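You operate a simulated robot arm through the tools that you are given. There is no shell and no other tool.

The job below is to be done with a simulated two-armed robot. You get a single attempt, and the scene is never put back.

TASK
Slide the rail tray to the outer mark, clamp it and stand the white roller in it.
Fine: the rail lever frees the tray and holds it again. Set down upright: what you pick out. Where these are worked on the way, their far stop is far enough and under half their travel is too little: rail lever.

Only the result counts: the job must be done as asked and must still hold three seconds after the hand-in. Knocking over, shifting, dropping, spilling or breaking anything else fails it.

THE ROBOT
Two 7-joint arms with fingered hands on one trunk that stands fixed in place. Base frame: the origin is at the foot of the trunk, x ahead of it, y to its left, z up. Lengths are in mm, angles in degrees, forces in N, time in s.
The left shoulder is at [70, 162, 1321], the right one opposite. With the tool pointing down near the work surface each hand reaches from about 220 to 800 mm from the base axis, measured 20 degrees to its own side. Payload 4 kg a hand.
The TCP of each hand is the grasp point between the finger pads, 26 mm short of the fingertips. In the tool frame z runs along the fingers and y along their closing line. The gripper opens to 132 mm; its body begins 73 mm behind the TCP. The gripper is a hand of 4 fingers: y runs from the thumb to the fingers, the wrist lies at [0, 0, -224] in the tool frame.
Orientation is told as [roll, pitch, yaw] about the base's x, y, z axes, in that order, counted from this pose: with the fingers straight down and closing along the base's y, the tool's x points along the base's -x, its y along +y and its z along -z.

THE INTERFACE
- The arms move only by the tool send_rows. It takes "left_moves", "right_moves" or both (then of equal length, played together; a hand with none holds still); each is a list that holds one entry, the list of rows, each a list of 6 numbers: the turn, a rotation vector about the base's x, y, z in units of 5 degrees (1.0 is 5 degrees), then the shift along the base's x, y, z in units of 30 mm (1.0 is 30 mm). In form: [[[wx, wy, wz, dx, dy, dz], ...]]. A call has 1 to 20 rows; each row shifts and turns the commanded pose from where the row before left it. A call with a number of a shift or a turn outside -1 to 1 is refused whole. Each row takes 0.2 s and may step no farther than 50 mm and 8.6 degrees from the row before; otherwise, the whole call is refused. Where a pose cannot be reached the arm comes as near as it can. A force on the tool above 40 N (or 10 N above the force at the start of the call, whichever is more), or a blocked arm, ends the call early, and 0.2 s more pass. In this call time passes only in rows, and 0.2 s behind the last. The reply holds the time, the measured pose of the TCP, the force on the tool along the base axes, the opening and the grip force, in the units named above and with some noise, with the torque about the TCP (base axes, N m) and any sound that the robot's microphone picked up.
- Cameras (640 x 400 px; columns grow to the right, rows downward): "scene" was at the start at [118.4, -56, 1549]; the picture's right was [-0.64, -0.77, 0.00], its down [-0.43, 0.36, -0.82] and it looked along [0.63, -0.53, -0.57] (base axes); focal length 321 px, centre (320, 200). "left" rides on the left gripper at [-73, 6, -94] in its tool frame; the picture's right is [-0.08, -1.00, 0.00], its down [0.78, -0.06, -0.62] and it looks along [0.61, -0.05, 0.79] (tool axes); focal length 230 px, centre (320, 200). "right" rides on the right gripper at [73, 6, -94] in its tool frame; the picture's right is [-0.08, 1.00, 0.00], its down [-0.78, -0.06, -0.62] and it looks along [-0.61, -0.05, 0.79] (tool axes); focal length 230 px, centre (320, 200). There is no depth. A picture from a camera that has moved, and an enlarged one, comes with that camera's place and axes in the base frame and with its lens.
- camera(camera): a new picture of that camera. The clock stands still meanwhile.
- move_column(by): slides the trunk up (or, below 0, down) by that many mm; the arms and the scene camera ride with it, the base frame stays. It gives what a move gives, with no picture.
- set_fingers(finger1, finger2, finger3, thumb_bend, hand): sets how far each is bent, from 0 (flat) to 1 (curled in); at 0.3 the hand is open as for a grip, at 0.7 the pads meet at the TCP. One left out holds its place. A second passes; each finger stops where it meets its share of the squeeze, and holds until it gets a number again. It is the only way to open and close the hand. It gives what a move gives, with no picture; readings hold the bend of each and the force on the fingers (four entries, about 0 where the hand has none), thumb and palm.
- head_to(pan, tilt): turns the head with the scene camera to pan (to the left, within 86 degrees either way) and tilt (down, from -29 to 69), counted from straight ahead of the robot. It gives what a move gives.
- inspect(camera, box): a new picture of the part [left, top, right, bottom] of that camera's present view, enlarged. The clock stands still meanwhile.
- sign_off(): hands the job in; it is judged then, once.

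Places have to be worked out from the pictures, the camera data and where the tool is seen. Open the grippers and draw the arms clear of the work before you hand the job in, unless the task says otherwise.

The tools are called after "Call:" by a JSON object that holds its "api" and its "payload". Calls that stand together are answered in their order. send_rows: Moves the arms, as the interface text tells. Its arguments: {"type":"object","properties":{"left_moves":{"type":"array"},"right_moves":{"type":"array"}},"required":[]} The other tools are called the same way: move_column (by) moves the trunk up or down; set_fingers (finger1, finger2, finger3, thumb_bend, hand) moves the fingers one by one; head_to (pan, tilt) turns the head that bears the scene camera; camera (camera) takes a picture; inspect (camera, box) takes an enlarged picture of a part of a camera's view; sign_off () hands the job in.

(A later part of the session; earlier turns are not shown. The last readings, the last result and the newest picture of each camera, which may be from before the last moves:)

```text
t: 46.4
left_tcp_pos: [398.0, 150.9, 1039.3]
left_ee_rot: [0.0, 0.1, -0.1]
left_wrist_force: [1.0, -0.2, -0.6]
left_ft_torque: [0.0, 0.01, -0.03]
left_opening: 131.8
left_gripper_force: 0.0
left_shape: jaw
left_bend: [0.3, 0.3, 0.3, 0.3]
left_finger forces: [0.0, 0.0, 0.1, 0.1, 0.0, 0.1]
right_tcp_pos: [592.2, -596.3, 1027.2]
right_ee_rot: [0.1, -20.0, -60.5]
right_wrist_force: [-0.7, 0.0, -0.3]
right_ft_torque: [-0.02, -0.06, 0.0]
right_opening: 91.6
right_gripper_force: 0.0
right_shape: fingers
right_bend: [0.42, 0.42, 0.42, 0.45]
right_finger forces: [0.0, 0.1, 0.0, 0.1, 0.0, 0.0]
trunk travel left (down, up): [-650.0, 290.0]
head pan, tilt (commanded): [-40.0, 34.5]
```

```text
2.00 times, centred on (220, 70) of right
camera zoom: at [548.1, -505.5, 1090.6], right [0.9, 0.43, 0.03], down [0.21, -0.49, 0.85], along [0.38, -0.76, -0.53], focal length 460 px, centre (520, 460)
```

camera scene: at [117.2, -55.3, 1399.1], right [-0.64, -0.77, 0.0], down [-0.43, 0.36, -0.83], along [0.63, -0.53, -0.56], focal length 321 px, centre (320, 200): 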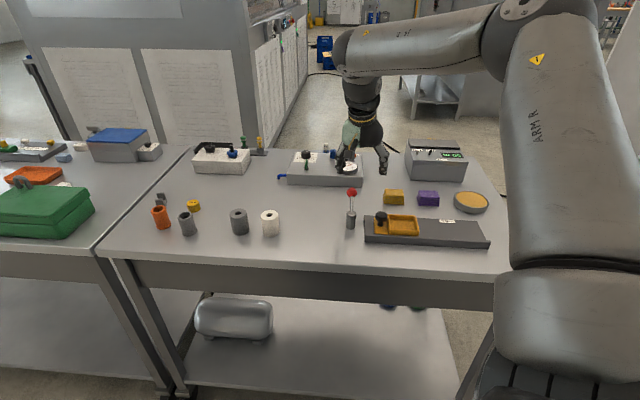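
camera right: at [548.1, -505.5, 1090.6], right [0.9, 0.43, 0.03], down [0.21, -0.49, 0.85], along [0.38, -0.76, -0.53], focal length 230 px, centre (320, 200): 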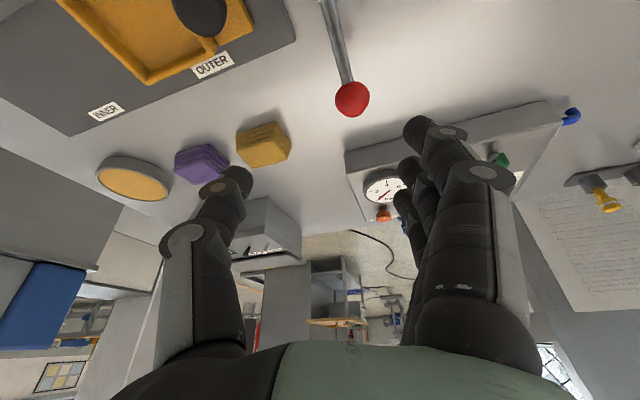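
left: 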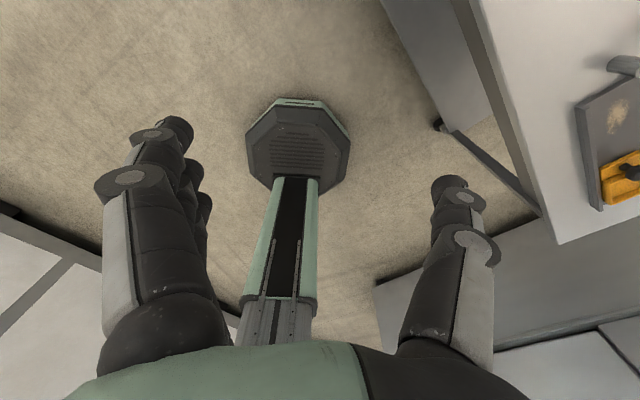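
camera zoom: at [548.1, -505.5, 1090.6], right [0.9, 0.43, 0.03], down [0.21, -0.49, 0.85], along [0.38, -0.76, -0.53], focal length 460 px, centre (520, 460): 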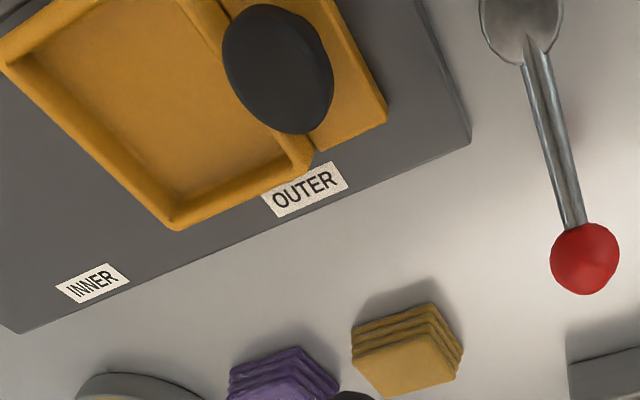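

The roller is about 44 mm across and 55 mm tall, standing on a table at z≈858 with its top at about (692,-372,913). I turn the hand to yaw +45, so that it closes across the rail direction and clears the grey roller and the knob, while moving over the white roller.

Call:
{"api": "send_rows", "payload": {"right_moves": [[[0, 0, 1, 0.147, 0.333, 0], [0, 0, 1, 0.147, 0.333, 0], [0, 0, 1, 0.147, 0.333, 0], [0, 0, 1, 0.147, 0.333, 0], [0, 0, 1, 0.147, 0.333, 0], [0, 0, 1, 0.147, 0.333, 0], [0, 0, 1, 0.147, 0.333, 0], [0, 0, 1, 0.147, 0.333, 0], [0, 0, 1, 0.147, 0.333, 0], [0, 0, 1, 0.147, 0.333, 0], [0, 0, 1, 0.147, 0.333, 0], [0, 0, 1, 0.147, 0.333, 0], [0, 0, 1, 0.147, 0.333, 0], [0, 0, 1, 0.147, 0.333, 0], [0, 0, 1, 0.147, 0.333, 0], [0, 0, 1, 0.147, 0.333, 0], [0, 0, 1, 0.147, 0.333, 0]]]}}

Call:
{"api": "send_rows", "payload": {"right_moves": [[[0, 0, 1, 0.104, 0.225, 0], [0, 0, 1, 0.104, 0.225, 0], [0, 0, 1, 0.104, 0.225, 0], [0, 0, 1, 0.104, 0.225, 0], [-0.701, 0.713, 0, 0.104, 0.225, 0], [-0.701, 0.713, 0, 0.104, 0.225, 0], [-0.701, 0.713, 0, 0.104, 0.225, 0], [-0.701, 0.713, 0, 0.104, 0.225, 0]]]}}

Call:
{"api": "set_fingers", "payload": {"hand": "right", "finger1": 0.4, "finger2": 0.4, "finger3": 0.4, "thumb_bend": 0.4}}

Call:
{"api": "camera", "payload": {"camera": "right"}}

Call:
{"api": "camera", "payload": {"camera": "scene"}}

```text
t: 50.0
left_tcp_pos: [398.2, 150.7, 1038.3]
left_ee_rot: [0.0, 0.0, 0.0]
left_wrist_force: [0.1, -0.7, 0.6]
left_ft_torque: [0.02, 0.07, -0.02]
left_opening: 131.8
left_gripper_force: 0.0
left_shape: jaw
left_bend: [0.3, 0.3, 0.3, 0.3]
left_finger forces: [0.1, 0.0, 0.1, 0.0, 0.0, 0.1]
right_tcp_pos: [669.4, -426.1, 1026.7]
right_ee_rot: [0.0, -19.9, 24.5]
right_wrist_force: [0.3, 0.8, -0.5]
right_ft_torque: [0.01, -0.01, -0.02]
right_opening: 91.3
right_gripper_force: 0.0
right_shape: fingers
right_bend: [0.42, 0.42, 0.42, 0.45]
right_finger forces: [0.0, 0.0, 0.0, 0.0, 0.1, 0.0]
trunk travel left (down, up): [-650.0, 290.0]
head pan, tilt (commanded): [-40.0, 34.5]
```

```text
t: 51.8
left_tcp_pos: [398.3, 151.2, 1039.2]
left_ee_rot: [0.0, 0.1, 0.0]
left_wrist_force: [-0.3, -0.2, 0.7]
left_ft_torque: [-0.04, -0.01, 0.0]
left_opening: 131.8
left_gripper_force: 0.1
left_shape: jaw
left_bend: [0.3, 0.3, 0.3, 0.3]
left_finger forces: [0.0, 0.0, 0.0, 0.0, 0.0, 0.0]
right_tcp_pos: [634.0, -377.7, 1003.7]
right_ee_rot: [0.0, -0.2, 44.5]
right_wrist_force: [0.5, 0.6, -0.9]
right_ft_torque: [-0.01, 0.04, 0.02]
right_opening: 91.7
right_gripper_force: 0.1
right_shape: fingers
right_bend: [0.42, 0.42, 0.42, 0.45]
right_finger forces: [0.0, 0.0, 0.0, 0.1, 0.1, 0.0]
right hand out of reach, approached as far as the arm can: row 6, 7, 8
trunk travel left (down, up): [-650.0, 290.0]
head pan, tilt (commanded): [-40.0, 34.5]
```

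```text
t: 52.8
left_tcp_pos: [398.6, 151.1, 1039.2]
left_ee_rot: [0.0, 0.0, 0.0]
left_wrist_force: [0.1, 0.4, 0.5]
left_ft_torque: [0.02, -0.01, 0.03]
left_opening: 132.1
left_gripper_force: 0.0
left_shape: jaw
left_bend: [0.3, 0.3, 0.3, 0.3]
left_finger forces: [0.0, 0.1, 0.0, 0.0, 0.1, 0.1]
right_tcp_pos: [634.1, -377.7, 1006.1]
right_ee_rot: [-0.2, -0.3, 44.5]
right_wrist_force: [0.0, -0.6, 0.0]
right_ft_torque: [-0.01, 0.0, 0.04]
right_opening: 103.0
right_gripper_force: 0.0
right_shape: fingers
right_bend: [0.4, 0.4, 0.4, 0.4]
right_finger forces: [0.0, 0.1, 0.1, 0.1, 0.0, 0.0]
trunk travel left (down, up): [-650.0, 290.0]
head pan, tilt (commanded): [-40.0, 34.5]
```

```text
taken
camera right: at [577.7, -424.0, 1099.2], right [-0.64, 0.77, 0.0], down [0.6, 0.51, 0.62], along [0.48, 0.4, -0.78], focal length 230 px, centre (320, 200)
```

right: 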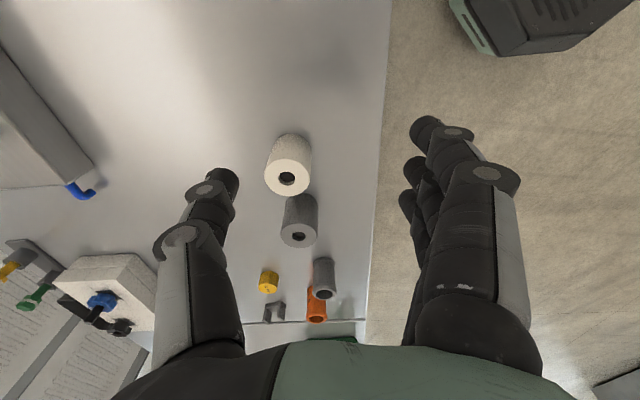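

```text
taken
camera scene: at [118.3, -55.8, 1399.0], right [-0.64, -0.77, 0.0], down [-0.43, 0.36, -0.82], along [0.63, -0.53, -0.57], focal length 321 px, centre (320, 200)
```

scene: 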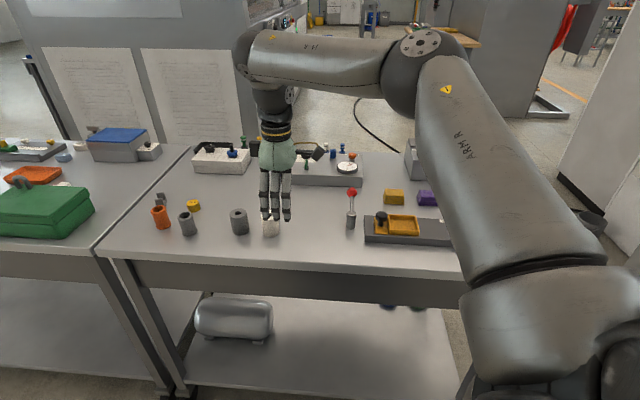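

At yaw +45 the straight-down reach ends about 58 mm short of the roller, which I now place at (691.5,-371,913). I turn back to yaw 20, which still keeps the fingers clear of the grey roller, and try again to reach over it at height.

Call:
{"api": "send_rows", "payload": {"right_moves": [[[0, 0, -1, 0, 0, 0.2], [0, 0, -1, 0, 0, 0.2], [0, 0, -1, 0, 0, 0.2], [0, 0, -1, 0, 0, 0], [0, 0, -0.9, 0, 0, 0], [0, 0, 0, 0.5, 0.05, 0], [0, 0, 0, 0.5, 0.05, 0], [0, 0, 0, 0.5, 0.05, 0], [0, 0, 0, 0.4, 0.05, 0]]]}}

```text
t: 54.8
left_tcp_pos: [397.8, 149.7, 1039.5]
left_ee_rot: [0.0, 0.0, 0.0]
left_wrist_force: [-0.2, 0.5, 0.5]
left_ft_torque: [0.0, 0.02, 0.0]
left_opening: 131.7
left_gripper_force: 0.0
left_shape: jaw
left_bend: [0.3, 0.3, 0.3, 0.3]
left_finger forces: [0.0, 0.1, 0.1, 0.0, 0.1, 0.1]
right_tcp_pos: [635.0, -378.9, 1002.1]
right_ee_rot: [-0.1, -0.3, 20.0]
right_wrist_force: [-0.5, -1.0, -1.1]
right_ft_torque: [-0.01, 0.04, -0.01]
right_opening: 102.9
right_gripper_force: 0.1
right_shape: fingers
right_bend: [0.4, 0.4, 0.4, 0.4]
right_finger forces: [0.0, 0.1, 0.0, 0.0, 0.0, 0.0]
right hand out of reach, approached as far as the arm can: row 1, 3, 6, 7, 8, 9
trunk travel left (down, up): [-650.0, 290.0]
head pan, tilt (commanded): [-40.0, 34.5]
```

The limit did not change with yaw, and raising the hand was also refused. So it is the wrist's bend limit with the wrist above the shoulder, and I raise the trunk back up 150 mm so the arm comes from above.

Call:
{"api": "move_column", "payload": {"by": 150}}

Call:
{"api": "send_rows", "payload": {"right_moves": [[[0, 0, 0, 0.3, 0.05, -0.9], [0, 0, 0, 0.3, 0.05, -0.9], [0, 0, 0, 0.3, 0.05, -0.9], [0, 0, 0, 0.3, 0.05, -0.9], [0, 0, 0, 0.3, 0, -0.9], [0, 0, 0, 0.4, 0, 0]]]}}

Call:
{"api": "camera", "payload": {"camera": "right"}}

Call:
{"api": "camera", "payload": {"camera": "scene"}}

```text
t: 56.5
left_tcp_pos: [397.3, 151.4, 1188.0]
left_ee_rot: [-0.1, 0.0, 0.0]
left_wrist_force: [0.8, -0.3, -0.8]
left_ft_torque: [0.05, -0.02, 0.0]
left_opening: 131.9
left_gripper_force: 0.1
left_shape: jaw
left_bend: [0.3, 0.3, 0.3, 0.3]
left_finger forces: [0.0, 0.0, 0.1, 0.0, 0.1, 0.0]
right_tcp_pos: [635.7, -379.1, 1151.6]
right_ee_rot: [0.0, -0.2, 20.0]
right_wrist_force: [-0.7, 0.0, -0.8]
right_ft_torque: [0.03, -0.03, 0.03]
right_opening: 103.0
right_gripper_force: 0.1
right_shape: fingers
right_bend: [0.4, 0.4, 0.4, 0.4]
right_finger forces: [0.0, 0.0, 0.0, 0.1, 0.0, 0.0]
trunk travel left (down, up): [-800.0, 140.0]
head pan, tilt (commanded): [-40.0, 34.5]
```

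```text
t: 57.9
left_tcp_pos: [397.1, 151.4, 1189.6]
left_ee_rot: [0.0, 0.0, 0.0]
left_wrist_force: [0.4, -0.4, -0.6]
left_ft_torque: [0.0, -0.01, 0.02]
left_opening: 131.9
left_gripper_force: 0.1
left_shape: jaw
left_bend: [0.3, 0.3, 0.3, 0.3]
left_finger forces: [0.0, 0.0, 0.0, 0.0, 0.0, 0.1]
right_tcp_pos: [637.8, -380.6, 1028.4]
right_ee_rot: [-0.1, -0.5, 20.0]
right_wrist_force: [-0.3, -0.9, -0.1]
right_ft_torque: [-0.03, 0.01, -0.01]
right_opening: 103.0
right_gripper_force: 0.1
right_shape: fingers
right_bend: [0.4, 0.4, 0.4, 0.4]
right_finger forces: [0.0, 0.1, 0.0, 0.0, 0.0, 0.1]
right hand out of reach, approached as far as the arm can: row 2, 3, 4, 5, 6
trunk travel left (down, up): [-800.0, 140.0]
head pan, tilt (commanded): [-40.0, 34.5]
```

```text
taken
camera right: at [567.0, -401.4, 1121.1], right [-0.27, 0.96, 0.0], down [0.75, 0.21, 0.62], along [0.6, 0.17, -0.78], focal length 230 px, centre (320, 200)
```

right: 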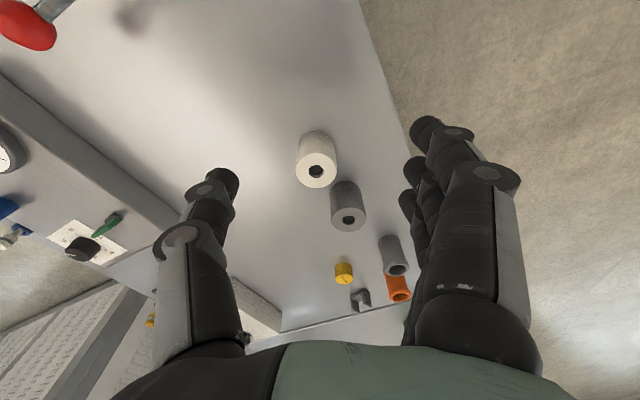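

```text
taken
camera scene: at [118.0, -55.7, 1549.0], right [-0.64, -0.77, 0.0], down [-0.43, 0.36, -0.82], along [0.63, -0.53, -0.57], focal length 321 px, centre (320, 200)
```

scene: 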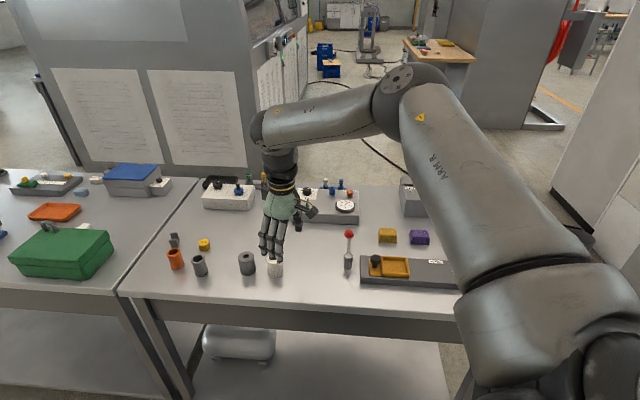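

Still short with the arm visibly not extended, so some wrist joint is at its stop. I test whether a more negative yaw frees the reach, staying at this safe height.

Call:
{"api": "send_rows", "payload": {"right_moves": [[[0, 0, -1, 0, 0, 0], [0, 0, -1, 0, 0, 0], [0, 0, -1, 0, 0, 0], [0, 0, -1, 0, 0, 0], [0, 0, -1, 0, 0, 0], [0, 0, -1, 0, 0, 0], [0, 0, -1, 0.3, 0, -0.1], [0, 0, -1, 0.3, 0, -0.1], [0, 0, 0, 0.3, 0, -0.1], [0, 0, 0, 0.3, 0, -0.1]]]}}

Call:
{"api": "camera", "payload": {"camera": "scene"}}

```text
t: 60.1
left_tcp_pos: [397.8, 150.0, 1189.0]
left_ee_rot: [0.0, 0.0, 0.0]
left_wrist_force: [0.2, -0.1, 0.2]
left_ft_torque: [0.0, -0.02, 0.03]
left_opening: 131.9
left_gripper_force: 0.0
left_shape: jaw
left_bend: [0.3, 0.3, 0.3, 0.3]
left_finger forces: [0.0, 0.0, 0.0, 0.1, 0.0, 0.1]
right_tcp_pos: [638.6, -384.5, 1026.0]
right_ee_rot: [0.1, -0.4, -20.0]
right_wrist_force: [0.0, 0.4, -0.4]
right_ft_torque: [0.05, 0.03, 0.01]
right_opening: 103.2
right_gripper_force: 0.0
right_shape: fingers
right_bend: [0.4, 0.4, 0.4, 0.4]
right_finger forces: [0.0, 0.0, 0.0, 0.1, 0.0, 0.0]
right hand out of reach, approached as far as the arm can: row 7, 8, 9, 10
trunk travel left (down, up): [-800.0, 140.0]
head pan, tilt (commanded): [-40.0, 34.5]
```

```text
taken
camera scene: at [118.4, -55.9, 1549.0], right [-0.64, -0.77, 0.0], down [-0.43, 0.36, -0.82], along [0.63, -0.53, -0.57], focal length 321 px, centre (320, 200)
```

scene: 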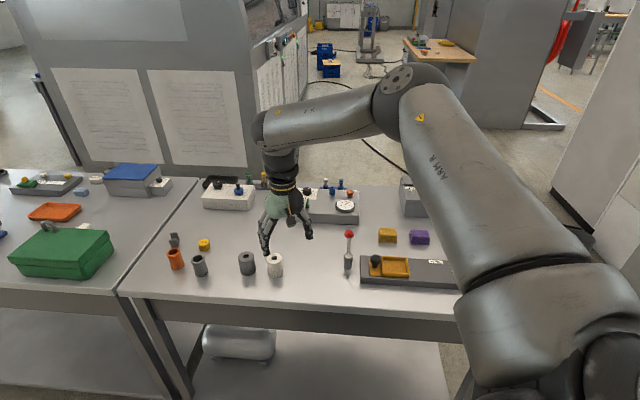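

Yaw makes no difference and the arm posture is unchanged, so the limit is on height and elbow posture. I lower to about z 965, still above the roller tops, and try moving out there.

Call:
{"api": "send_rows", "payload": {"right_moves": [[[0, 0, 0, 0, 0, -0.5], [0, 0, 0, 0, 0, -0.5], [0, 0, 0, 0, 0, -0.5], [0, 0, 0, 0, 0, -0.5], [0, 0, 0, 0.3, 0, 0], [0, 0, 0, 0.3, 0, 0], [0, 0, 0, 0.3, 0, 0]]]}}

Call:
{"api": "camera", "payload": {"camera": "scene"}}

```text
t: 61.7
left_tcp_pos: [397.6, 151.8, 1187.6]
left_ee_rot: [0.0, 0.0, 0.0]
left_wrist_force: [-0.2, 0.2, 0.4]
left_ft_torque: [-0.05, -0.01, 0.02]
left_opening: 131.9
left_gripper_force: 0.1
left_shape: jaw
left_bend: [0.3, 0.3, 0.3, 0.3]
left_finger forces: [0.0, 0.1, 0.1, 0.1, 0.0, 0.0]
right_tcp_pos: [623.7, -393.1, 987.2]
right_ee_rot: [0.1, -0.3, -20.1]
right_wrist_force: [-0.6, -0.3, 0.0]
right_ft_torque: [0.01, -0.02, -0.01]
right_opening: 103.0
right_gripper_force: 0.1
right_shape: fingers
right_bend: [0.4, 0.4, 0.4, 0.4]
right_finger forces: [0.0, 0.1, 0.0, 0.1, 0.0, 0.0]
right hand out of reach, approached as far as the arm can: row 1, 2, 3, 4, 5, 6, 7
trunk travel left (down, up): [-800.0, 140.0]
head pan, tilt (commanded): [-40.0, 34.5]
```

```text
taken
camera scene: at [118.5, -56.0, 1549.0], right [-0.64, -0.77, 0.0], down [-0.43, 0.36, -0.82], along [0.63, -0.53, -0.57], focal length 321 px, centre (320, 200)
```

scene: 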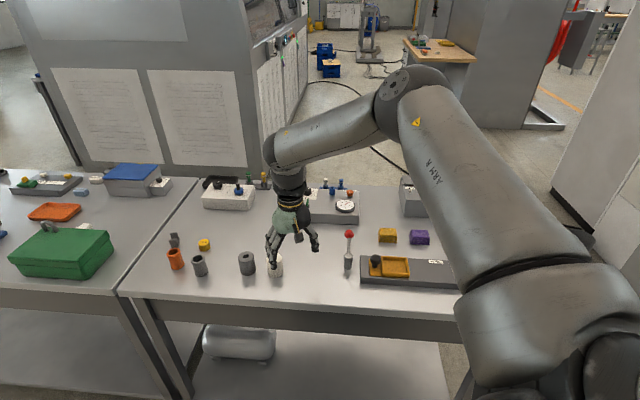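

Here the shoulder-to-wrist distance stays pinned at about 610 mm although 680 mm was reached earlier, so the elbow is in a poor posture. I retract the hand toward the body to let the arm re-posture, then look.

Call:
{"api": "send_rows", "payload": {"right_moves": [[[0, 0, 0, -0.6, 0.1, 0.8], [0, 0, 0, -0.8, 0.2, 0.6], [0, 0, 0, -0.85, 0.26, 0.5], [0, 0, 0, -0.85, 0.26, 0.5], [0, 0, 0, -0.85, 0.26, 0.4], [0, 0, 0, -0.85, 0.26, 0.4], [0, 0, 0, -0.85, 0.26, 0.4], [0, 0, 0, -0.85, 0.26, 0.4], [0, 0, 0, -0.85, 0.26, 0.4]]]}}

Call:
{"api": "camera", "payload": {"camera": "scene"}}

```text
t: 63.7
left_tcp_pos: [396.2, 150.8, 1188.8]
left_ee_rot: [0.0, -0.1, 0.1]
left_wrist_force: [-0.1, 0.6, -0.1]
left_ft_torque: [0.0, 0.0, -0.01]
left_opening: 132.0
left_gripper_force: 0.1
left_shape: jaw
left_bend: [0.3, 0.3, 0.3, 0.3]
left_finger forces: [0.0, 0.0, 0.0, 0.0, 0.0, 0.0]
right_tcp_pos: [401.5, -329.4, 1120.2]
right_ee_rot: [0.0, -0.3, -20.2]
right_wrist_force: [-0.7, 0.7, -0.1]
right_ft_torque: [0.02, 0.0, 0.04]
right_opening: 103.0
right_gripper_force: 0.0
right_shape: fingers
right_bend: [0.4, 0.4, 0.4, 0.4]
right_finger forces: [0.0, 0.1, 0.0, 0.0, 0.0, 0.0]
trunk travel left (down, up): [-800.0, 140.0]
head pan, tilt (commanded): [-40.0, 34.5]
```

```text
taken
camera scene: at [116.7, -55.6, 1549.1], right [-0.64, -0.77, 0.0], down [-0.43, 0.36, -0.83], along [0.63, -0.53, -0.56], focal length 321 px, centre (320, 200)
```

scene: 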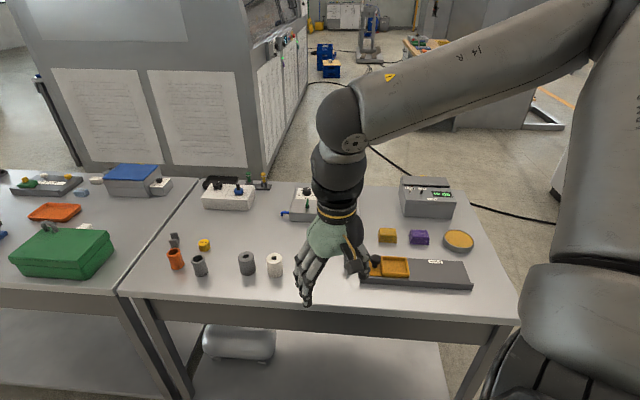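

The arm has folded back with the elbow out to the right. I now extend straight outward toward the roller at safe height and see how far it reaches.

Call:
{"api": "send_rows", "payload": {"right_moves": [[[0, 0, 0, 0.8, -0.12, -0.3], [0, 0, 0, 0.8, -0.12, -0.3], [0, 0, 0, 0.8, -0.12, -0.3], [0, 0, 0, 0.8, -0.12, -0.3], [0, 0, 0, 0.8, -0.12, -0.3], [0, 0, 0, 0.8, -0.12, -0.3], [0, 0, 0, 0.8, -0.12, -0.3], [0, 0, 0, 0.8, -0.12, -0.3], [0, 0, 0, 0.8, -0.12, -0.3], [0, 0, 0, 0.8, -0.12, -0.3], [0, 0, 0, 0.8, -0.12, -0.3], [0, 0, 0, 0.8, -0.12, -0.3]]]}}

Call:
{"api": "camera", "payload": {"camera": "scene"}}

```text
t: 66.3
left_tcp_pos: [397.2, 151.3, 1188.8]
left_ee_rot: [-0.1, 0.1, 0.1]
left_wrist_force: [-1.0, 0.2, 1.1]
left_ft_torque: [-0.02, 0.02, 0.01]
left_opening: 132.0
left_gripper_force: 0.1
left_shape: jaw
left_bend: [0.3, 0.3, 0.3, 0.3]
left_finger forces: [0.0, 0.1, 0.0, 0.0, 0.1, 0.0]
right_tcp_pos: [637.0, -377.7, 1027.4]
right_ee_rot: [0.2, -0.4, -20.0]
right_wrist_force: [-0.7, -0.1, -0.5]
right_ft_torque: [0.01, -0.01, 0.02]
right_opening: 103.3
right_gripper_force: 0.1
right_shape: fingers
right_bend: [0.4, 0.4, 0.4, 0.4]
right_finger forces: [0.0, 0.1, 0.0, 0.0, 0.0, 0.0]
right hand out of reach, approached as far as the arm can: row 10, 11, 12
trunk travel left (down, up): [-800.0, 140.0]
head pan, tilt (commanded): [-40.0, 34.5]
```

```text
taken
camera scene: at [118.7, -56.0, 1548.9], right [-0.64, -0.77, 0.0], down [-0.43, 0.36, -0.82], along [0.63, -0.53, -0.57], focal length 321 px, centre (320, 200)
```

scene: 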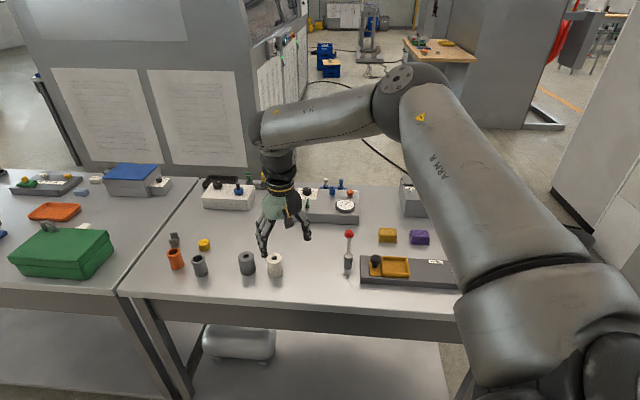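

The posture is the same each time, so straight-down reach toward the roller is capped near 610 mm from the shoulder. I will grip it with the hand tilted about the closing axis instead. First I check that the placing pose over the tray (yaw 40, tilt 20, trunk lowered) is reachable, so I go up and over the tray.

Call:
{"api": "send_rows", "payload": {"right_moves": [[[0, 0, 1, -0.46, -0.692, 0.48], [0, 0, 1, -0.46, -0.692, 0.48], [0, 0, 1, -0.46, -0.692, 0.48], [0, 0, 1, -0.46, -0.692, 0.48], [0, 0, 1, -0.46, -0.692, 0.48], [0, 0, 1, -0.46, -0.692, 0.48], [0, 0, 1, -0.46, -0.692, 0.48], [0, 0, 1, -0.46, -0.692, 0.48], [0, 0, 1, -0.46, -0.692, 0.48], [0, 0, 1, -0.46, -0.692, 0.48], [0, 0, 1, -0.46, -0.692, 0.48], [0, 0, 1, -0.46, -0.692, 0.48], [0.643, -0.766, 0, 0, 0, 0], [0.643, -0.766, 0, 0, 0, 0], [0.643, -0.766, 0, 0, 0, 0], [0.643, -0.766, 0, 0, 0, 0]]]}}

```text
t: 69.7
left_tcp_pos: [396.7, 148.7, 1189.1]
left_ee_rot: [0.0, 0.0, 0.1]
left_wrist_force: [0.0, -0.2, 0.5]
left_ft_torque: [0.01, 0.01, 0.0]
left_opening: 131.8
left_gripper_force: 0.0
left_shape: jaw
left_bend: [0.3, 0.3, 0.3, 0.3]
left_finger forces: [0.1, 0.0, 0.0, 0.0, 0.0, 0.0]
right_tcp_pos: [470.5, -628.3, 1200.3]
right_ee_rot: [0.1, -20.4, 40.0]
right_wrist_force: [-0.8, 0.1, 0.5]
right_ft_torque: [-0.01, -0.03, 0.03]
right_opening: 102.9
right_gripper_force: 0.0
right_shape: fingers
right_bend: [0.4, 0.4, 0.4, 0.4]
right_finger forces: [0.1, 0.0, 0.0, 0.0, 0.1, 0.1]
trunk travel left (down, up): [-800.0, 140.0]
head pan, tilt (commanded): [-40.0, 34.5]
```

The placing orientation is reachable. I lower the trunk 190 mm, which brings the hand to about z 1010 above the tray, and look at the tray from this pose.

Call:
{"api": "move_column", "payload": {"by": -190}}

Call:
{"api": "camera", "payload": {"camera": "right"}}

Call:
{"api": "camera", "payload": {"camera": "scene"}}

```text
t: 71.8
left_tcp_pos: [396.1, 151.2, 999.7]
left_ee_rot: [0.1, -0.1, 0.0]
left_wrist_force: [-0.2, 0.2, -0.5]
left_ft_torque: [0.04, 0.0, 0.01]
left_opening: 131.8
left_gripper_force: 0.0
left_shape: jaw
left_bend: [0.3, 0.3, 0.3, 0.3]
left_finger forces: [0.0, 0.0, 0.0, 0.0, 0.1, 0.0]
right_tcp_pos: [470.6, -627.2, 1011.1]
right_ee_rot: [0.0, -20.2, 40.0]
right_wrist_force: [-0.3, 0.2, 0.8]
right_ft_torque: [0.02, 0.02, 0.0]
right_opening: 103.0
right_gripper_force: 0.2
right_shape: fingers
right_bend: [0.4, 0.4, 0.4, 0.4]
right_finger forces: [0.1, 0.0, 0.1, 0.0, 0.0, 0.1]
trunk travel left (down, up): [-610.0, 330.0]
head pan, tilt (commanded): [-40.0, 34.5]
```

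```text
taken
camera right: at [390.4, -688.0, 1073.6], right [-0.58, 0.81, 0.03], down [0.44, 0.29, 0.85], along [0.68, 0.51, -0.53], focal length 230 px, centre (320, 200)
```

right: 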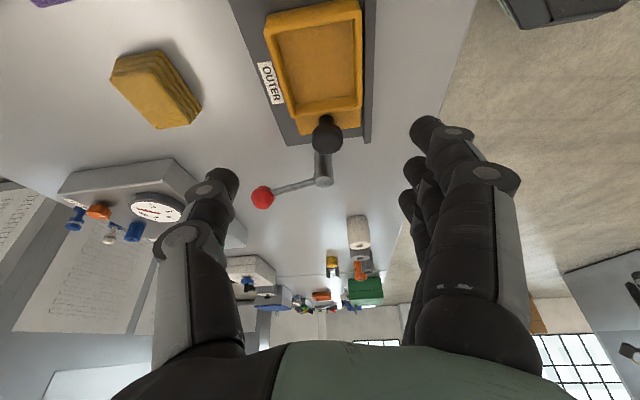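

```text
taken
camera scene: at [118.2, -55.9, 1359.1], right [-0.64, -0.77, 0.0], down [-0.43, 0.36, -0.82], along [0.63, -0.53, -0.57], focal length 321 px, centre (320, 200)
```

scene: 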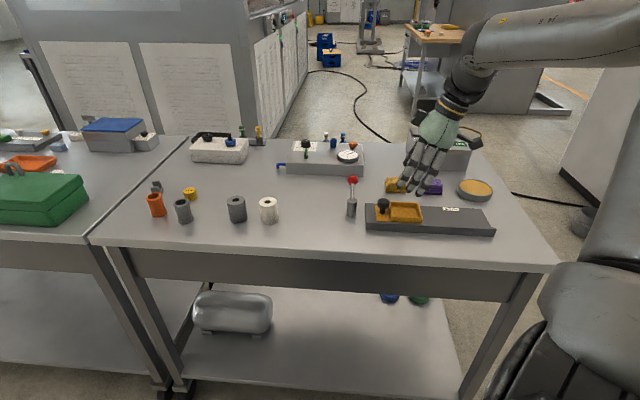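

The tray, knob and lever are all visible from the placing pose. I enlarge both views to fix the tray centre and rim height accurately.

Call:
{"api": "inspect", "payload": {"camera": "right", "box": [220, 0, 400, 140]}}

Call:
{"api": "inspect", "payload": {"camera": "scene", "box": [360, 190, 440, 240]}}

```text
2.86 times, centred on (310, 70) of right
camera zoom: at [390.4, -688.0, 1073.6], right [-0.58, 0.81, 0.03], down [0.44, 0.29, 0.85], along [0.68, 0.51, -0.53], focal length 657 px, centre (349, 571)
```

zoom: 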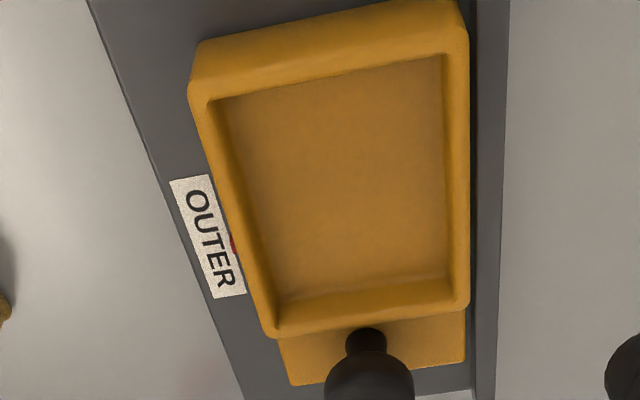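

```text
8.00 times, centred on (400, 215) of scene
camera zoom: at [118.2, -55.9, 1359.1], right [-0.64, -0.77, 0.0], down [-0.43, 0.36, -0.82], along [0.63, -0.53, -0.57], focal length 2567 px, centre (-320, 80)
```

zoom: 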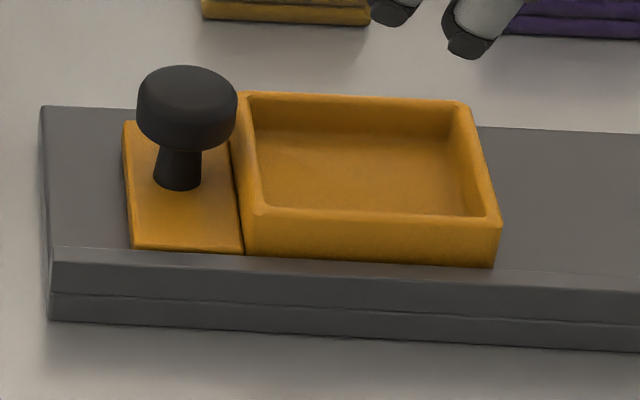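

There is a small coloured spot between the tray and the OUTER label; I enlarge it in case it is an index mark.

Call:
{"api": "inspect", "payload": {"camera": "right", "box": [260, 55, 300, 90]}}

```text
11.43 times, centred on (280, 72) of right
camera zoom: at [390.4, -688.0, 1073.6], right [-0.58, 0.81, 0.03], down [0.44, 0.29, 0.85], along [0.68, 0.51, -0.53], focal length 2629 px, centre (777, 1657)
```

zoom: 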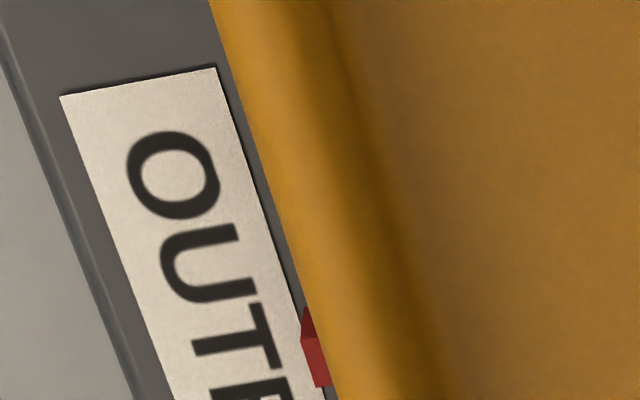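

There is a red pointer on the carriage's far side. I zoom on it to see how it lies against the label's centre.

Call:
{"api": "inspect", "payload": {"camera": "right", "box": [262, 56, 310, 108]}}

```text
7.69 times, centred on (286, 82) of right
camera zoom: at [390.4, -688.0, 1073.6], right [-0.58, 0.81, 0.03], down [0.44, 0.29, 0.85], along [0.68, 0.51, -0.53], focal length 1770 px, centre (582, 1108)
```

zoom: 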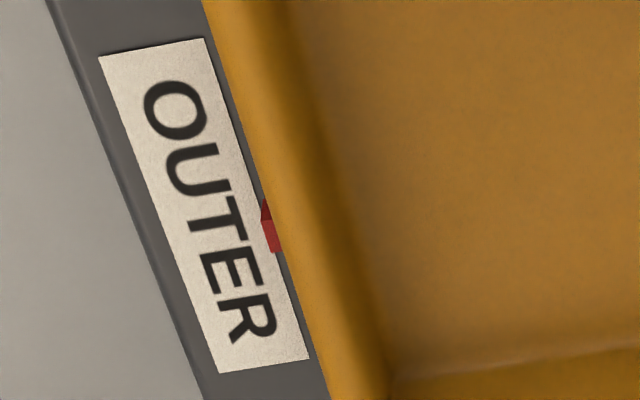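

The red pointer sits within about 1 mm of the OUTER label's centre, which confirms the slide. Now I carry this tilted pose over to the white roller, turning to yaw 20.

Call:
{"api": "send_rows", "payload": {"right_moves": [[[0, 0, -1, 0.614, 0.708, 0], [0, 0, -1, 0.614, 0.708, 0], [0, 0, -1, 0.614, 0.708, 0], [0, 0, -1, 0.614, 0.708, 0], [0, 0, 0, 0.614, 0.708, 0], [0, 0, 0, 0.614, 0.708, -0.1], [0, 0, 0, 0.614, 0.708, -0.1], [0, 0, 0, 0.614, 0.708, -0.2], [0, 0, 0, 0.614, 0.708, -0.2], [0, 0, 0, 0.614, 0.708, -0.2], [0, 0, 0, 0.614, 0.708, -0.2], [0, 0, 0, 0.5, 0.6, -0.2]]]}}

Call:
{"api": "camera", "payload": {"camera": "right"}}

Call:
{"api": "camera", "payload": {"camera": "scene"}}

```text
t: 74.4
left_tcp_pos: [398.4, 151.3, 999.5]
left_ee_rot: [0.1, 0.1, 0.0]
left_wrist_force: [-0.3, 0.7, -0.7]
left_ft_torque: [0.01, 0.0, 0.01]
left_opening: 131.8
left_gripper_force: 0.2
left_shape: jaw
left_bend: [0.3, 0.3, 0.3, 0.3]
left_finger forces: [0.1, 0.1, 0.0, 0.1, 0.1, 0.1]
right_tcp_pos: [689.3, -375.7, 975.0]
right_ee_rot: [0.0, -20.1, 19.8]
right_wrist_force: [0.9, 0.8, -0.7]
right_ft_torque: [-0.02, 0.0, 0.03]
right_opening: 103.3
right_gripper_force: 0.2
right_shape: fingers
right_bend: [0.4, 0.4, 0.4, 0.4]
right_finger forces: [0.0, 0.1, 0.0, 0.0, 0.0, 0.0]
trunk travel left (down, up): [-610.0, 330.0]
head pan, tilt (commanded): [-40.0, 34.5]
```

```text
taken
camera right: at [593.3, -404.0, 1037.3], right [-0.27, 0.96, 0.03], down [0.51, 0.12, 0.85], along [0.81, 0.24, -0.53], focal length 230 px, centre (320, 200)
```

right: 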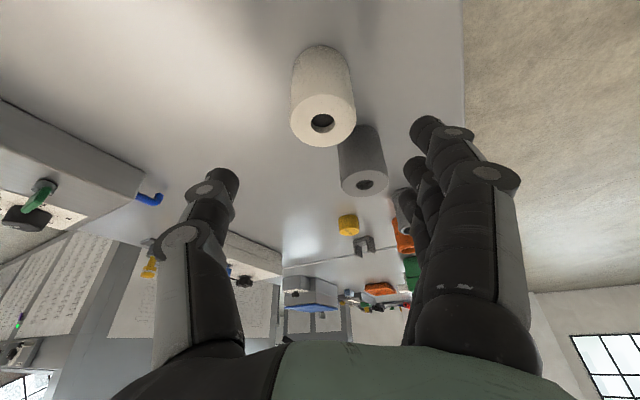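

```text
taken
camera scene: at [119.2, -55.1, 1358.9], right [-0.64, -0.77, 0.0], down [-0.43, 0.36, -0.82], along [0.63, -0.53, -0.57], focal length 321 px, centre (320, 200)
```

scene: 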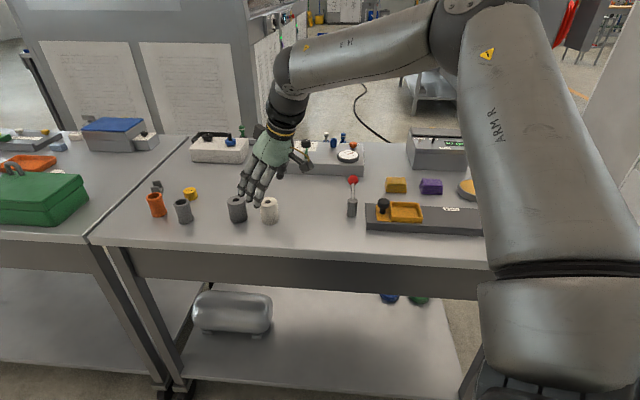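

No reach problem here; the hand is above the white roller with the grey one clear of the finger row. I enlarge to refine the roller's position before descending.

Call:
{"api": "inspect", "payload": {"camera": "right", "box": [270, 30, 400, 210]}}

Call:
{"api": "inspect", "payload": {"camera": "scene", "box": [210, 150, 330, 240]}}

```text
2.22 times, centred on (335, 120) of right
camera zoom: at [593.3, -404.0, 1037.3], right [-0.27, 0.96, 0.03], down [0.51, 0.12, 0.85], along [0.81, 0.24, -0.53], focal length 511 px, centre (287, 378)
```

zoom: 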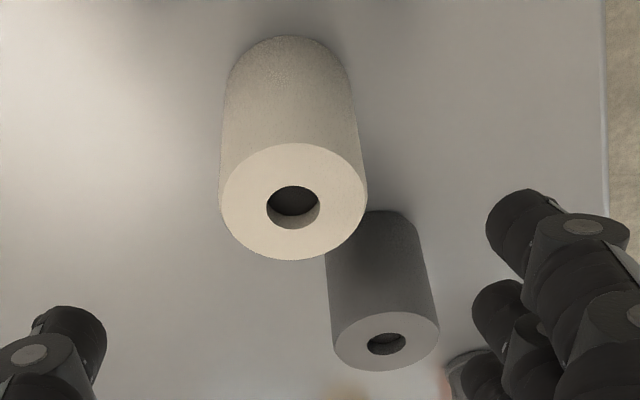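

```text
4.44 times, centred on (270, 195) of scene
camera zoom: at [119.2, -55.1, 1358.9], right [-0.64, -0.77, 0.0], down [-0.43, 0.36, -0.82], along [0.63, -0.53, -0.57], focal length 1426 px, centre (542, 222)
```

zoom: 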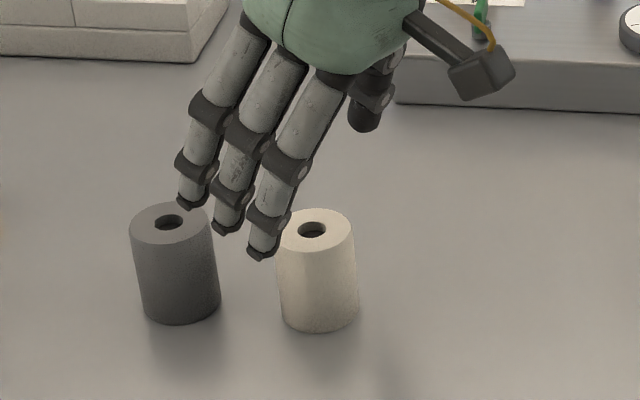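

The roller's axis is at about (688.4,-372.2) with diameter 44 mm. I descend to z 917 with a small shift so the tilted fingers meet the roller centrally.

Call:
{"api": "send_rows", "payload": {"right_moves": [[[0, 0, 0, -0.047, 0.015, -0.483], [0, 0, 0, -0.047, 0.015, -0.483], [0, 0, 0, -0.047, 0.015, -0.483], [0, 0, 0, -0.047, 0.015, -0.483]]]}}

Call:
{"api": "camera", "payload": {"camera": "right"}}

Call:
{"api": "inspect", "payload": {"camera": "scene", "box": [210, 150, 330, 240]}}

```text
t: 75.4
left_tcp_pos: [398.5, 151.2, 998.3]
left_ee_rot: [0.0, 0.0, 0.0]
left_wrist_force: [-0.7, 0.1, 0.1]
left_ft_torque: [0.01, 0.0, -0.02]
left_opening: 132.1
left_gripper_force: 0.2
left_shape: jaw
left_bend: [0.3, 0.3, 0.3, 0.3]
left_finger forces: [0.1, 0.0, 0.0, 0.0, 0.0, 0.0]
right_tcp_pos: [683.6, -374.8, 915.7]
right_ee_rot: [0.0, -20.2, 20.0]
right_wrist_force: [0.0, 0.0, 1.0]
right_ft_torque: [-0.01, -0.01, 0.0]
right_opening: 103.4
right_gripper_force: 0.0
right_shape: fingers
right_bend: [0.4, 0.4, 0.4, 0.4]
right_finger forces: [0.1, 0.1, 0.0, 0.0, 0.1, 0.1]
trunk travel left (down, up): [-610.0, 330.0]
head pan, tilt (commanded): [-40.0, 34.5]
```

```text
taken
camera right: at [587.1, -404.0, 978.8], right [-0.27, 0.96, 0.03], down [0.51, 0.12, 0.85], along [0.81, 0.24, -0.53], focal length 230 px, centre (320, 200)
```

right: 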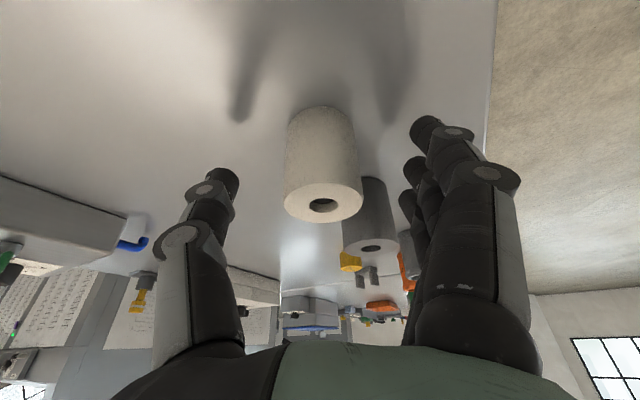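

```text
4.44 times, centred on (270, 195) of scene
camera zoom: at [118.9, -56.1, 1358.9], right [-0.64, -0.77, 0.0], down [-0.43, 0.36, -0.82], along [0.63, -0.53, -0.57], focal length 1426 px, centre (542, 222)
```

zoom: 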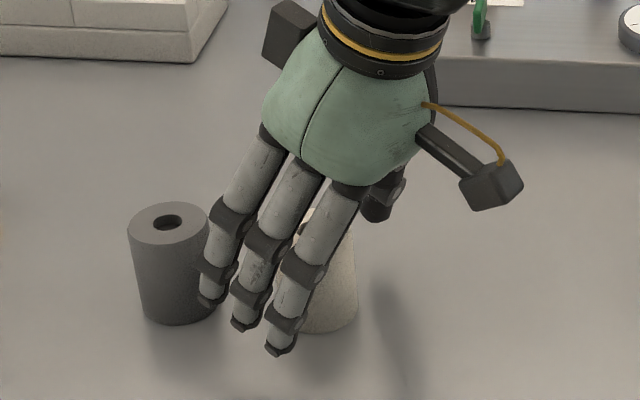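

The roller is centred between thumb and fingers. I close in two stages, first nearly to contact, then to a firm grip.

Call:
{"api": "set_fingers", "payload": {"hand": "right", "finger1": 0.57, "finger2": 0.57, "finger3": 0.57, "thumb_bend": 0.57}}

Call:
{"api": "camera", "payload": {"camera": "right"}}

Call:
{"api": "inspect", "payload": {"camera": "scene", "box": [210, 150, 330, 240]}}

```text
t: 76.4
left_tcp_pos: [397.3, 150.0, 998.9]
left_ee_rot: [0.0, 0.0, 0.1]
left_wrist_force: [-0.4, 0.6, 0.5]
left_ft_torque: [0.0, 0.02, 0.03]
left_opening: 132.0
left_gripper_force: 0.0
left_shape: jaw
left_bend: [0.3, 0.3, 0.3, 0.3]
left_finger forces: [0.0, 0.1, 0.0, 0.1, 0.0, 0.1]
right_tcp_pos: [683.9, -374.4, 917.5]
right_ee_rot: [0.0, -20.2, 20.1]
right_wrist_force: [0.3, 0.4, 0.5]
right_ft_torque: [0.0, 0.02, 0.03]
right_opening: 52.1
right_gripper_force: 0.0
right_shape: fingers
right_bend: [0.56, 0.56, 0.56, 0.56]
right_finger forces: [0.1, 0.1, 0.1, 0.0, 0.0, 0.1]
trunk travel left (down, up): [-610.0, 330.0]
head pan, tilt (commanded): [-40.0, 34.5]
```

```text
taken
camera right: at [586.9, -404.0, 979.5], right [-0.27, 0.96, 0.03], down [0.51, 0.12, 0.85], along [0.81, 0.24, -0.53], focal length 230 px, centre (320, 200)
```

right: 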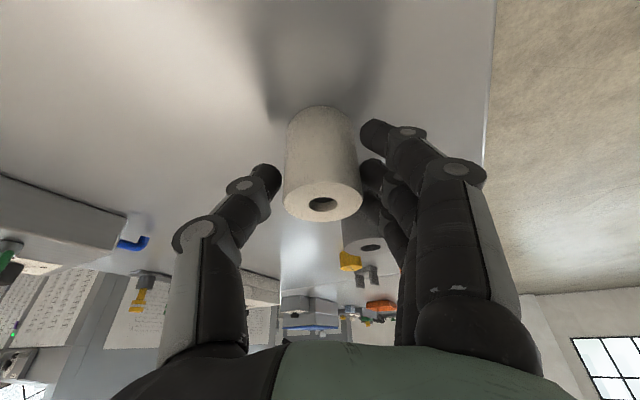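

```text
4.44 times, centred on (270, 195) of scene
camera zoom: at [118.5, -55.9, 1359.0], right [-0.64, -0.77, 0.0], down [-0.43, 0.36, -0.82], along [0.63, -0.53, -0.57], focal length 1426 px, centre (542, 222)
```

zoom: 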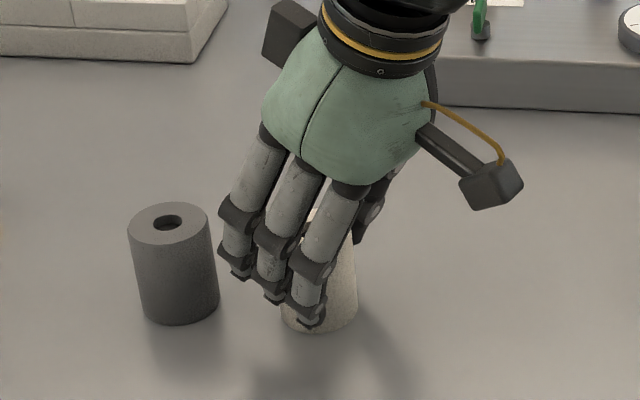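

The lowest fingertip is only about 14 mm above the table, which would be too low for the tray rim later. I raise the hand 8 mm and then close to a firm grip.

Call:
{"api": "send_rows", "payload": {"right_moves": [[[0, 0, 0, 0, 0, 0.28]]]}}

Call:
{"api": "set_fingers", "payload": {"hand": "right", "finger1": 0.64, "finger2": 0.64, "finger3": 0.64, "thumb_bend": 0.64}}

Call:
{"api": "camera", "payload": {"camera": "right"}}

Call:
{"api": "inspect", "payload": {"camera": "scene", "box": [210, 150, 330, 240]}}

```text
t: 76.8
left_tcp_pos: [398.3, 150.0, 998.9]
left_ee_rot: [0.0, 0.0, 0.0]
left_wrist_force: [0.1, 1.3, 0.2]
left_ft_torque: [-0.01, -0.01, -0.04]
left_opening: 132.0
left_gripper_force: 0.0
left_shape: jaw
left_bend: [0.3, 0.3, 0.3, 0.3]
left_finger forces: [0.1, 0.0, 0.0, 0.0, 0.1, 0.1]
right_tcp_pos: [682.7, -375.2, 924.5]
right_ee_rot: [0.1, -20.2, 20.0]
right_wrist_force: [-1.1, 0.8, -0.2]
right_ft_torque: [-0.01, 0.01, -0.03]
right_opening: 52.1
right_gripper_force: 0.1
right_shape: fingers
right_bend: [0.56, 0.56, 0.56, 0.56]
right_finger forces: [0.0, 0.0, 0.0, 0.0, 0.1, 0.0]
trunk travel left (down, up): [-610.0, 330.0]
head pan, tilt (commanded): [-40.0, 34.5]
```

```text
t: 77.8
left_tcp_pos: [397.3, 150.3, 999.1]
left_ee_rot: [0.0, 0.0, -0.1]
left_wrist_force: [0.4, 0.4, 0.5]
left_ft_torque: [0.0, -0.02, 0.0]
left_opening: 132.0
left_gripper_force: 0.0
left_shape: jaw
left_bend: [0.3, 0.3, 0.3, 0.3]
left_finger forces: [0.1, 0.1, 0.1, 0.0, 0.0, 0.0]
right_tcp_pos: [683.6, -373.8, 924.1]
right_ee_rot: [0.0, -20.2, 20.0]
right_wrist_force: [-0.2, -0.3, -0.6]
right_ft_torque: [0.0, 0.0, 0.01]
right_opening: 38.0
right_gripper_force: 6.9
right_shape: fingers
right_bend: [0.62, 0.57, 0.63, 0.61]
right_finger forces: [1.0, 5.1, 0.5, 0.0, 6.9, 0.0]
trunk travel left (down, up): [-610.0, 330.0]
head pan, tilt (commanded): [-40.0, 34.5]
```

```text
taken
camera right: at [586.9, -404.1, 987.6], right [-0.27, 0.96, 0.03], down [0.51, 0.12, 0.85], along [0.81, 0.24, -0.53], focal length 230 px, centre (320, 200)
```

right: 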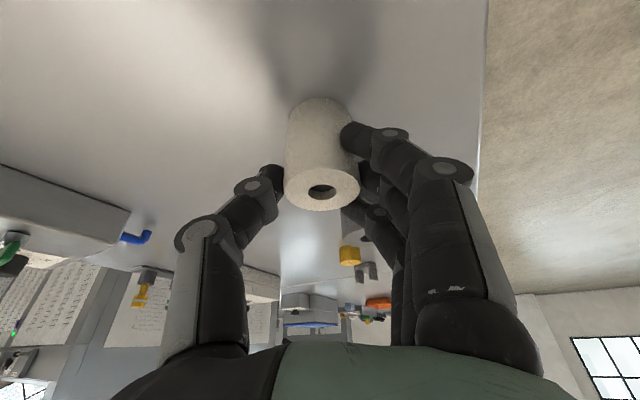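

```text
4.44 times, centred on (270, 195) of scene
camera zoom: at [118.4, -55.9, 1359.0], right [-0.64, -0.77, 0.0], down [-0.43, 0.36, -0.82], along [0.63, -0.53, -0.57], focal length 1426 px, centre (542, 222)
```

zoom: 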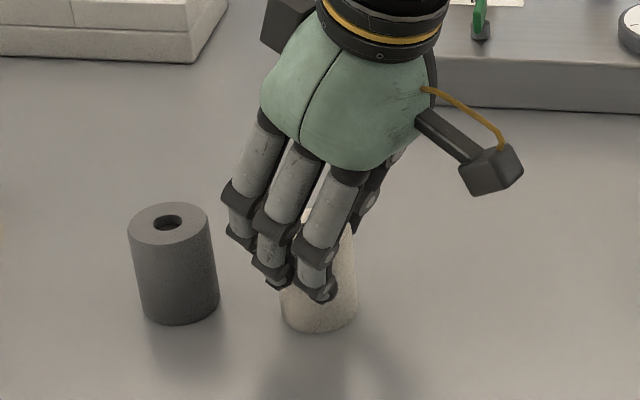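

Contact on thumb (6.9 N) and middle finger (5 N), with the outer fingers lightly touching. I tighten the grip a bit, then lift slightly to test it.

Call:
{"api": "set_fingers", "payload": {"hand": "right", "finger1": 0.69, "finger2": 0.69, "finger3": 0.69, "thumb_bend": 0.69}}

Call:
{"api": "send_rows", "payload": {"right_moves": [[[0, 0, 0, 0, 0, 0.2], [0, 0, 0, 0, 0, 0.3], [0, 0, 0, 0, 0, 0.5]]]}}

Call:
{"api": "camera", "payload": {"camera": "right"}}

Call:
{"api": "inspect", "payload": {"camera": "scene", "box": [210, 150, 330, 240]}}

```text
t: 78.8
left_tcp_pos: [397.3, 150.3, 999.0]
left_ee_rot: [-0.1, 0.0, 0.0]
left_wrist_force: [0.4, 0.0, 0.4]
left_ft_torque: [-0.01, -0.02, 0.02]
left_opening: 131.9
left_gripper_force: 0.1
left_shape: jaw
left_bend: [0.3, 0.3, 0.3, 0.3]
left_finger forces: [0.0, 0.0, 0.0, 0.0, 0.1, 0.0]
right_tcp_pos: [683.2, -375.8, 925.3]
right_ee_rot: [-0.1, -20.2, 20.0]
right_wrist_force: [0.3, -0.3, -0.2]
right_ft_torque: [0.0, 0.0, 0.03]
right_opening: 36.1
right_gripper_force: 14.3
right_shape: fingers
right_bend: [0.64, 0.59, 0.65, 0.63]
right_finger forces: [3.5, 7.9, 2.9, 0.0, 14.5, 0.0]
trunk travel left (down, up): [-610.0, 330.0]
head pan, tilt (commanded): [-40.0, 34.5]
```

```text
t: 79.6
left_tcp_pos: [397.6, 151.1, 999.7]
left_ee_rot: [0.0, 0.1, -0.1]
left_wrist_force: [-0.7, 0.3, -0.3]
left_ft_torque: [0.03, 0.01, -0.01]
left_opening: 132.0
left_gripper_force: 0.1
left_shape: jaw
left_bend: [0.3, 0.3, 0.3, 0.3]
left_finger forces: [0.1, 0.1, 0.0, 0.0, 0.1, 0.0]
right_tcp_pos: [682.7, -373.6, 956.1]
right_ee_rot: [-0.1, -20.2, 19.9]
right_wrist_force: [-0.4, -0.4, 0.8]
right_ft_torque: [-0.01, 0.0, 0.03]
right_opening: 36.6
right_gripper_force: 14.4
right_shape: fingers
right_bend: [0.64, 0.59, 0.65, 0.63]
right_finger forces: [3.4, 7.9, 2.9, 0.0, 14.5, 0.1]
trunk travel left (down, up): [-610.0, 330.0]
head pan, tilt (commanded): [-40.0, 34.5]
```

```text
taken
camera right: at [586.5, -403.8, 1018.1], right [-0.27, 0.96, 0.03], down [0.51, 0.12, 0.85], along [0.81, 0.24, -0.53], focal length 230 px, centre (320, 200)
```

right: 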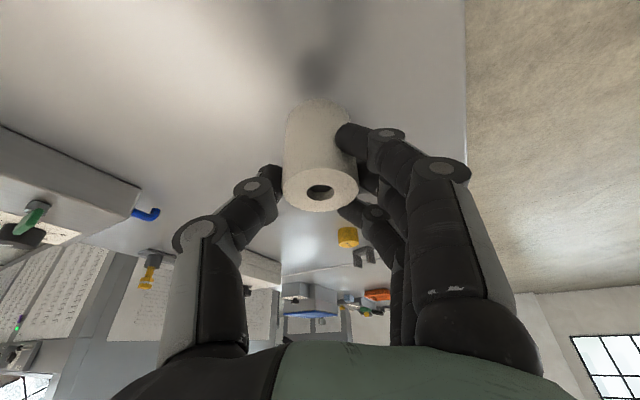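

```text
4.44 times, centred on (270, 195) of scene
camera zoom: at [118.1, -55.6, 1359.0], right [-0.64, -0.77, 0.0], down [-0.43, 0.36, -0.82], along [0.63, -0.53, -0.57], focal length 1426 px, centre (542, 222)
```

zoom: 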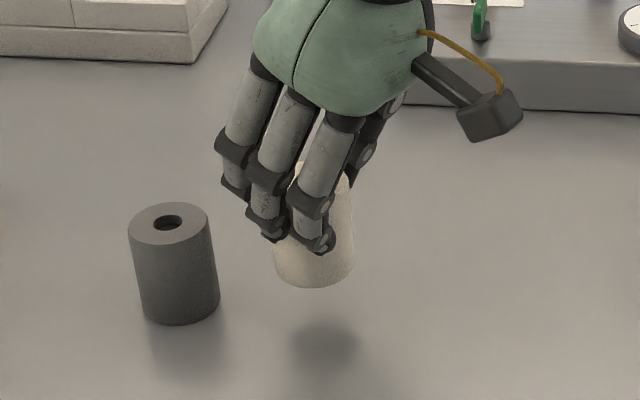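

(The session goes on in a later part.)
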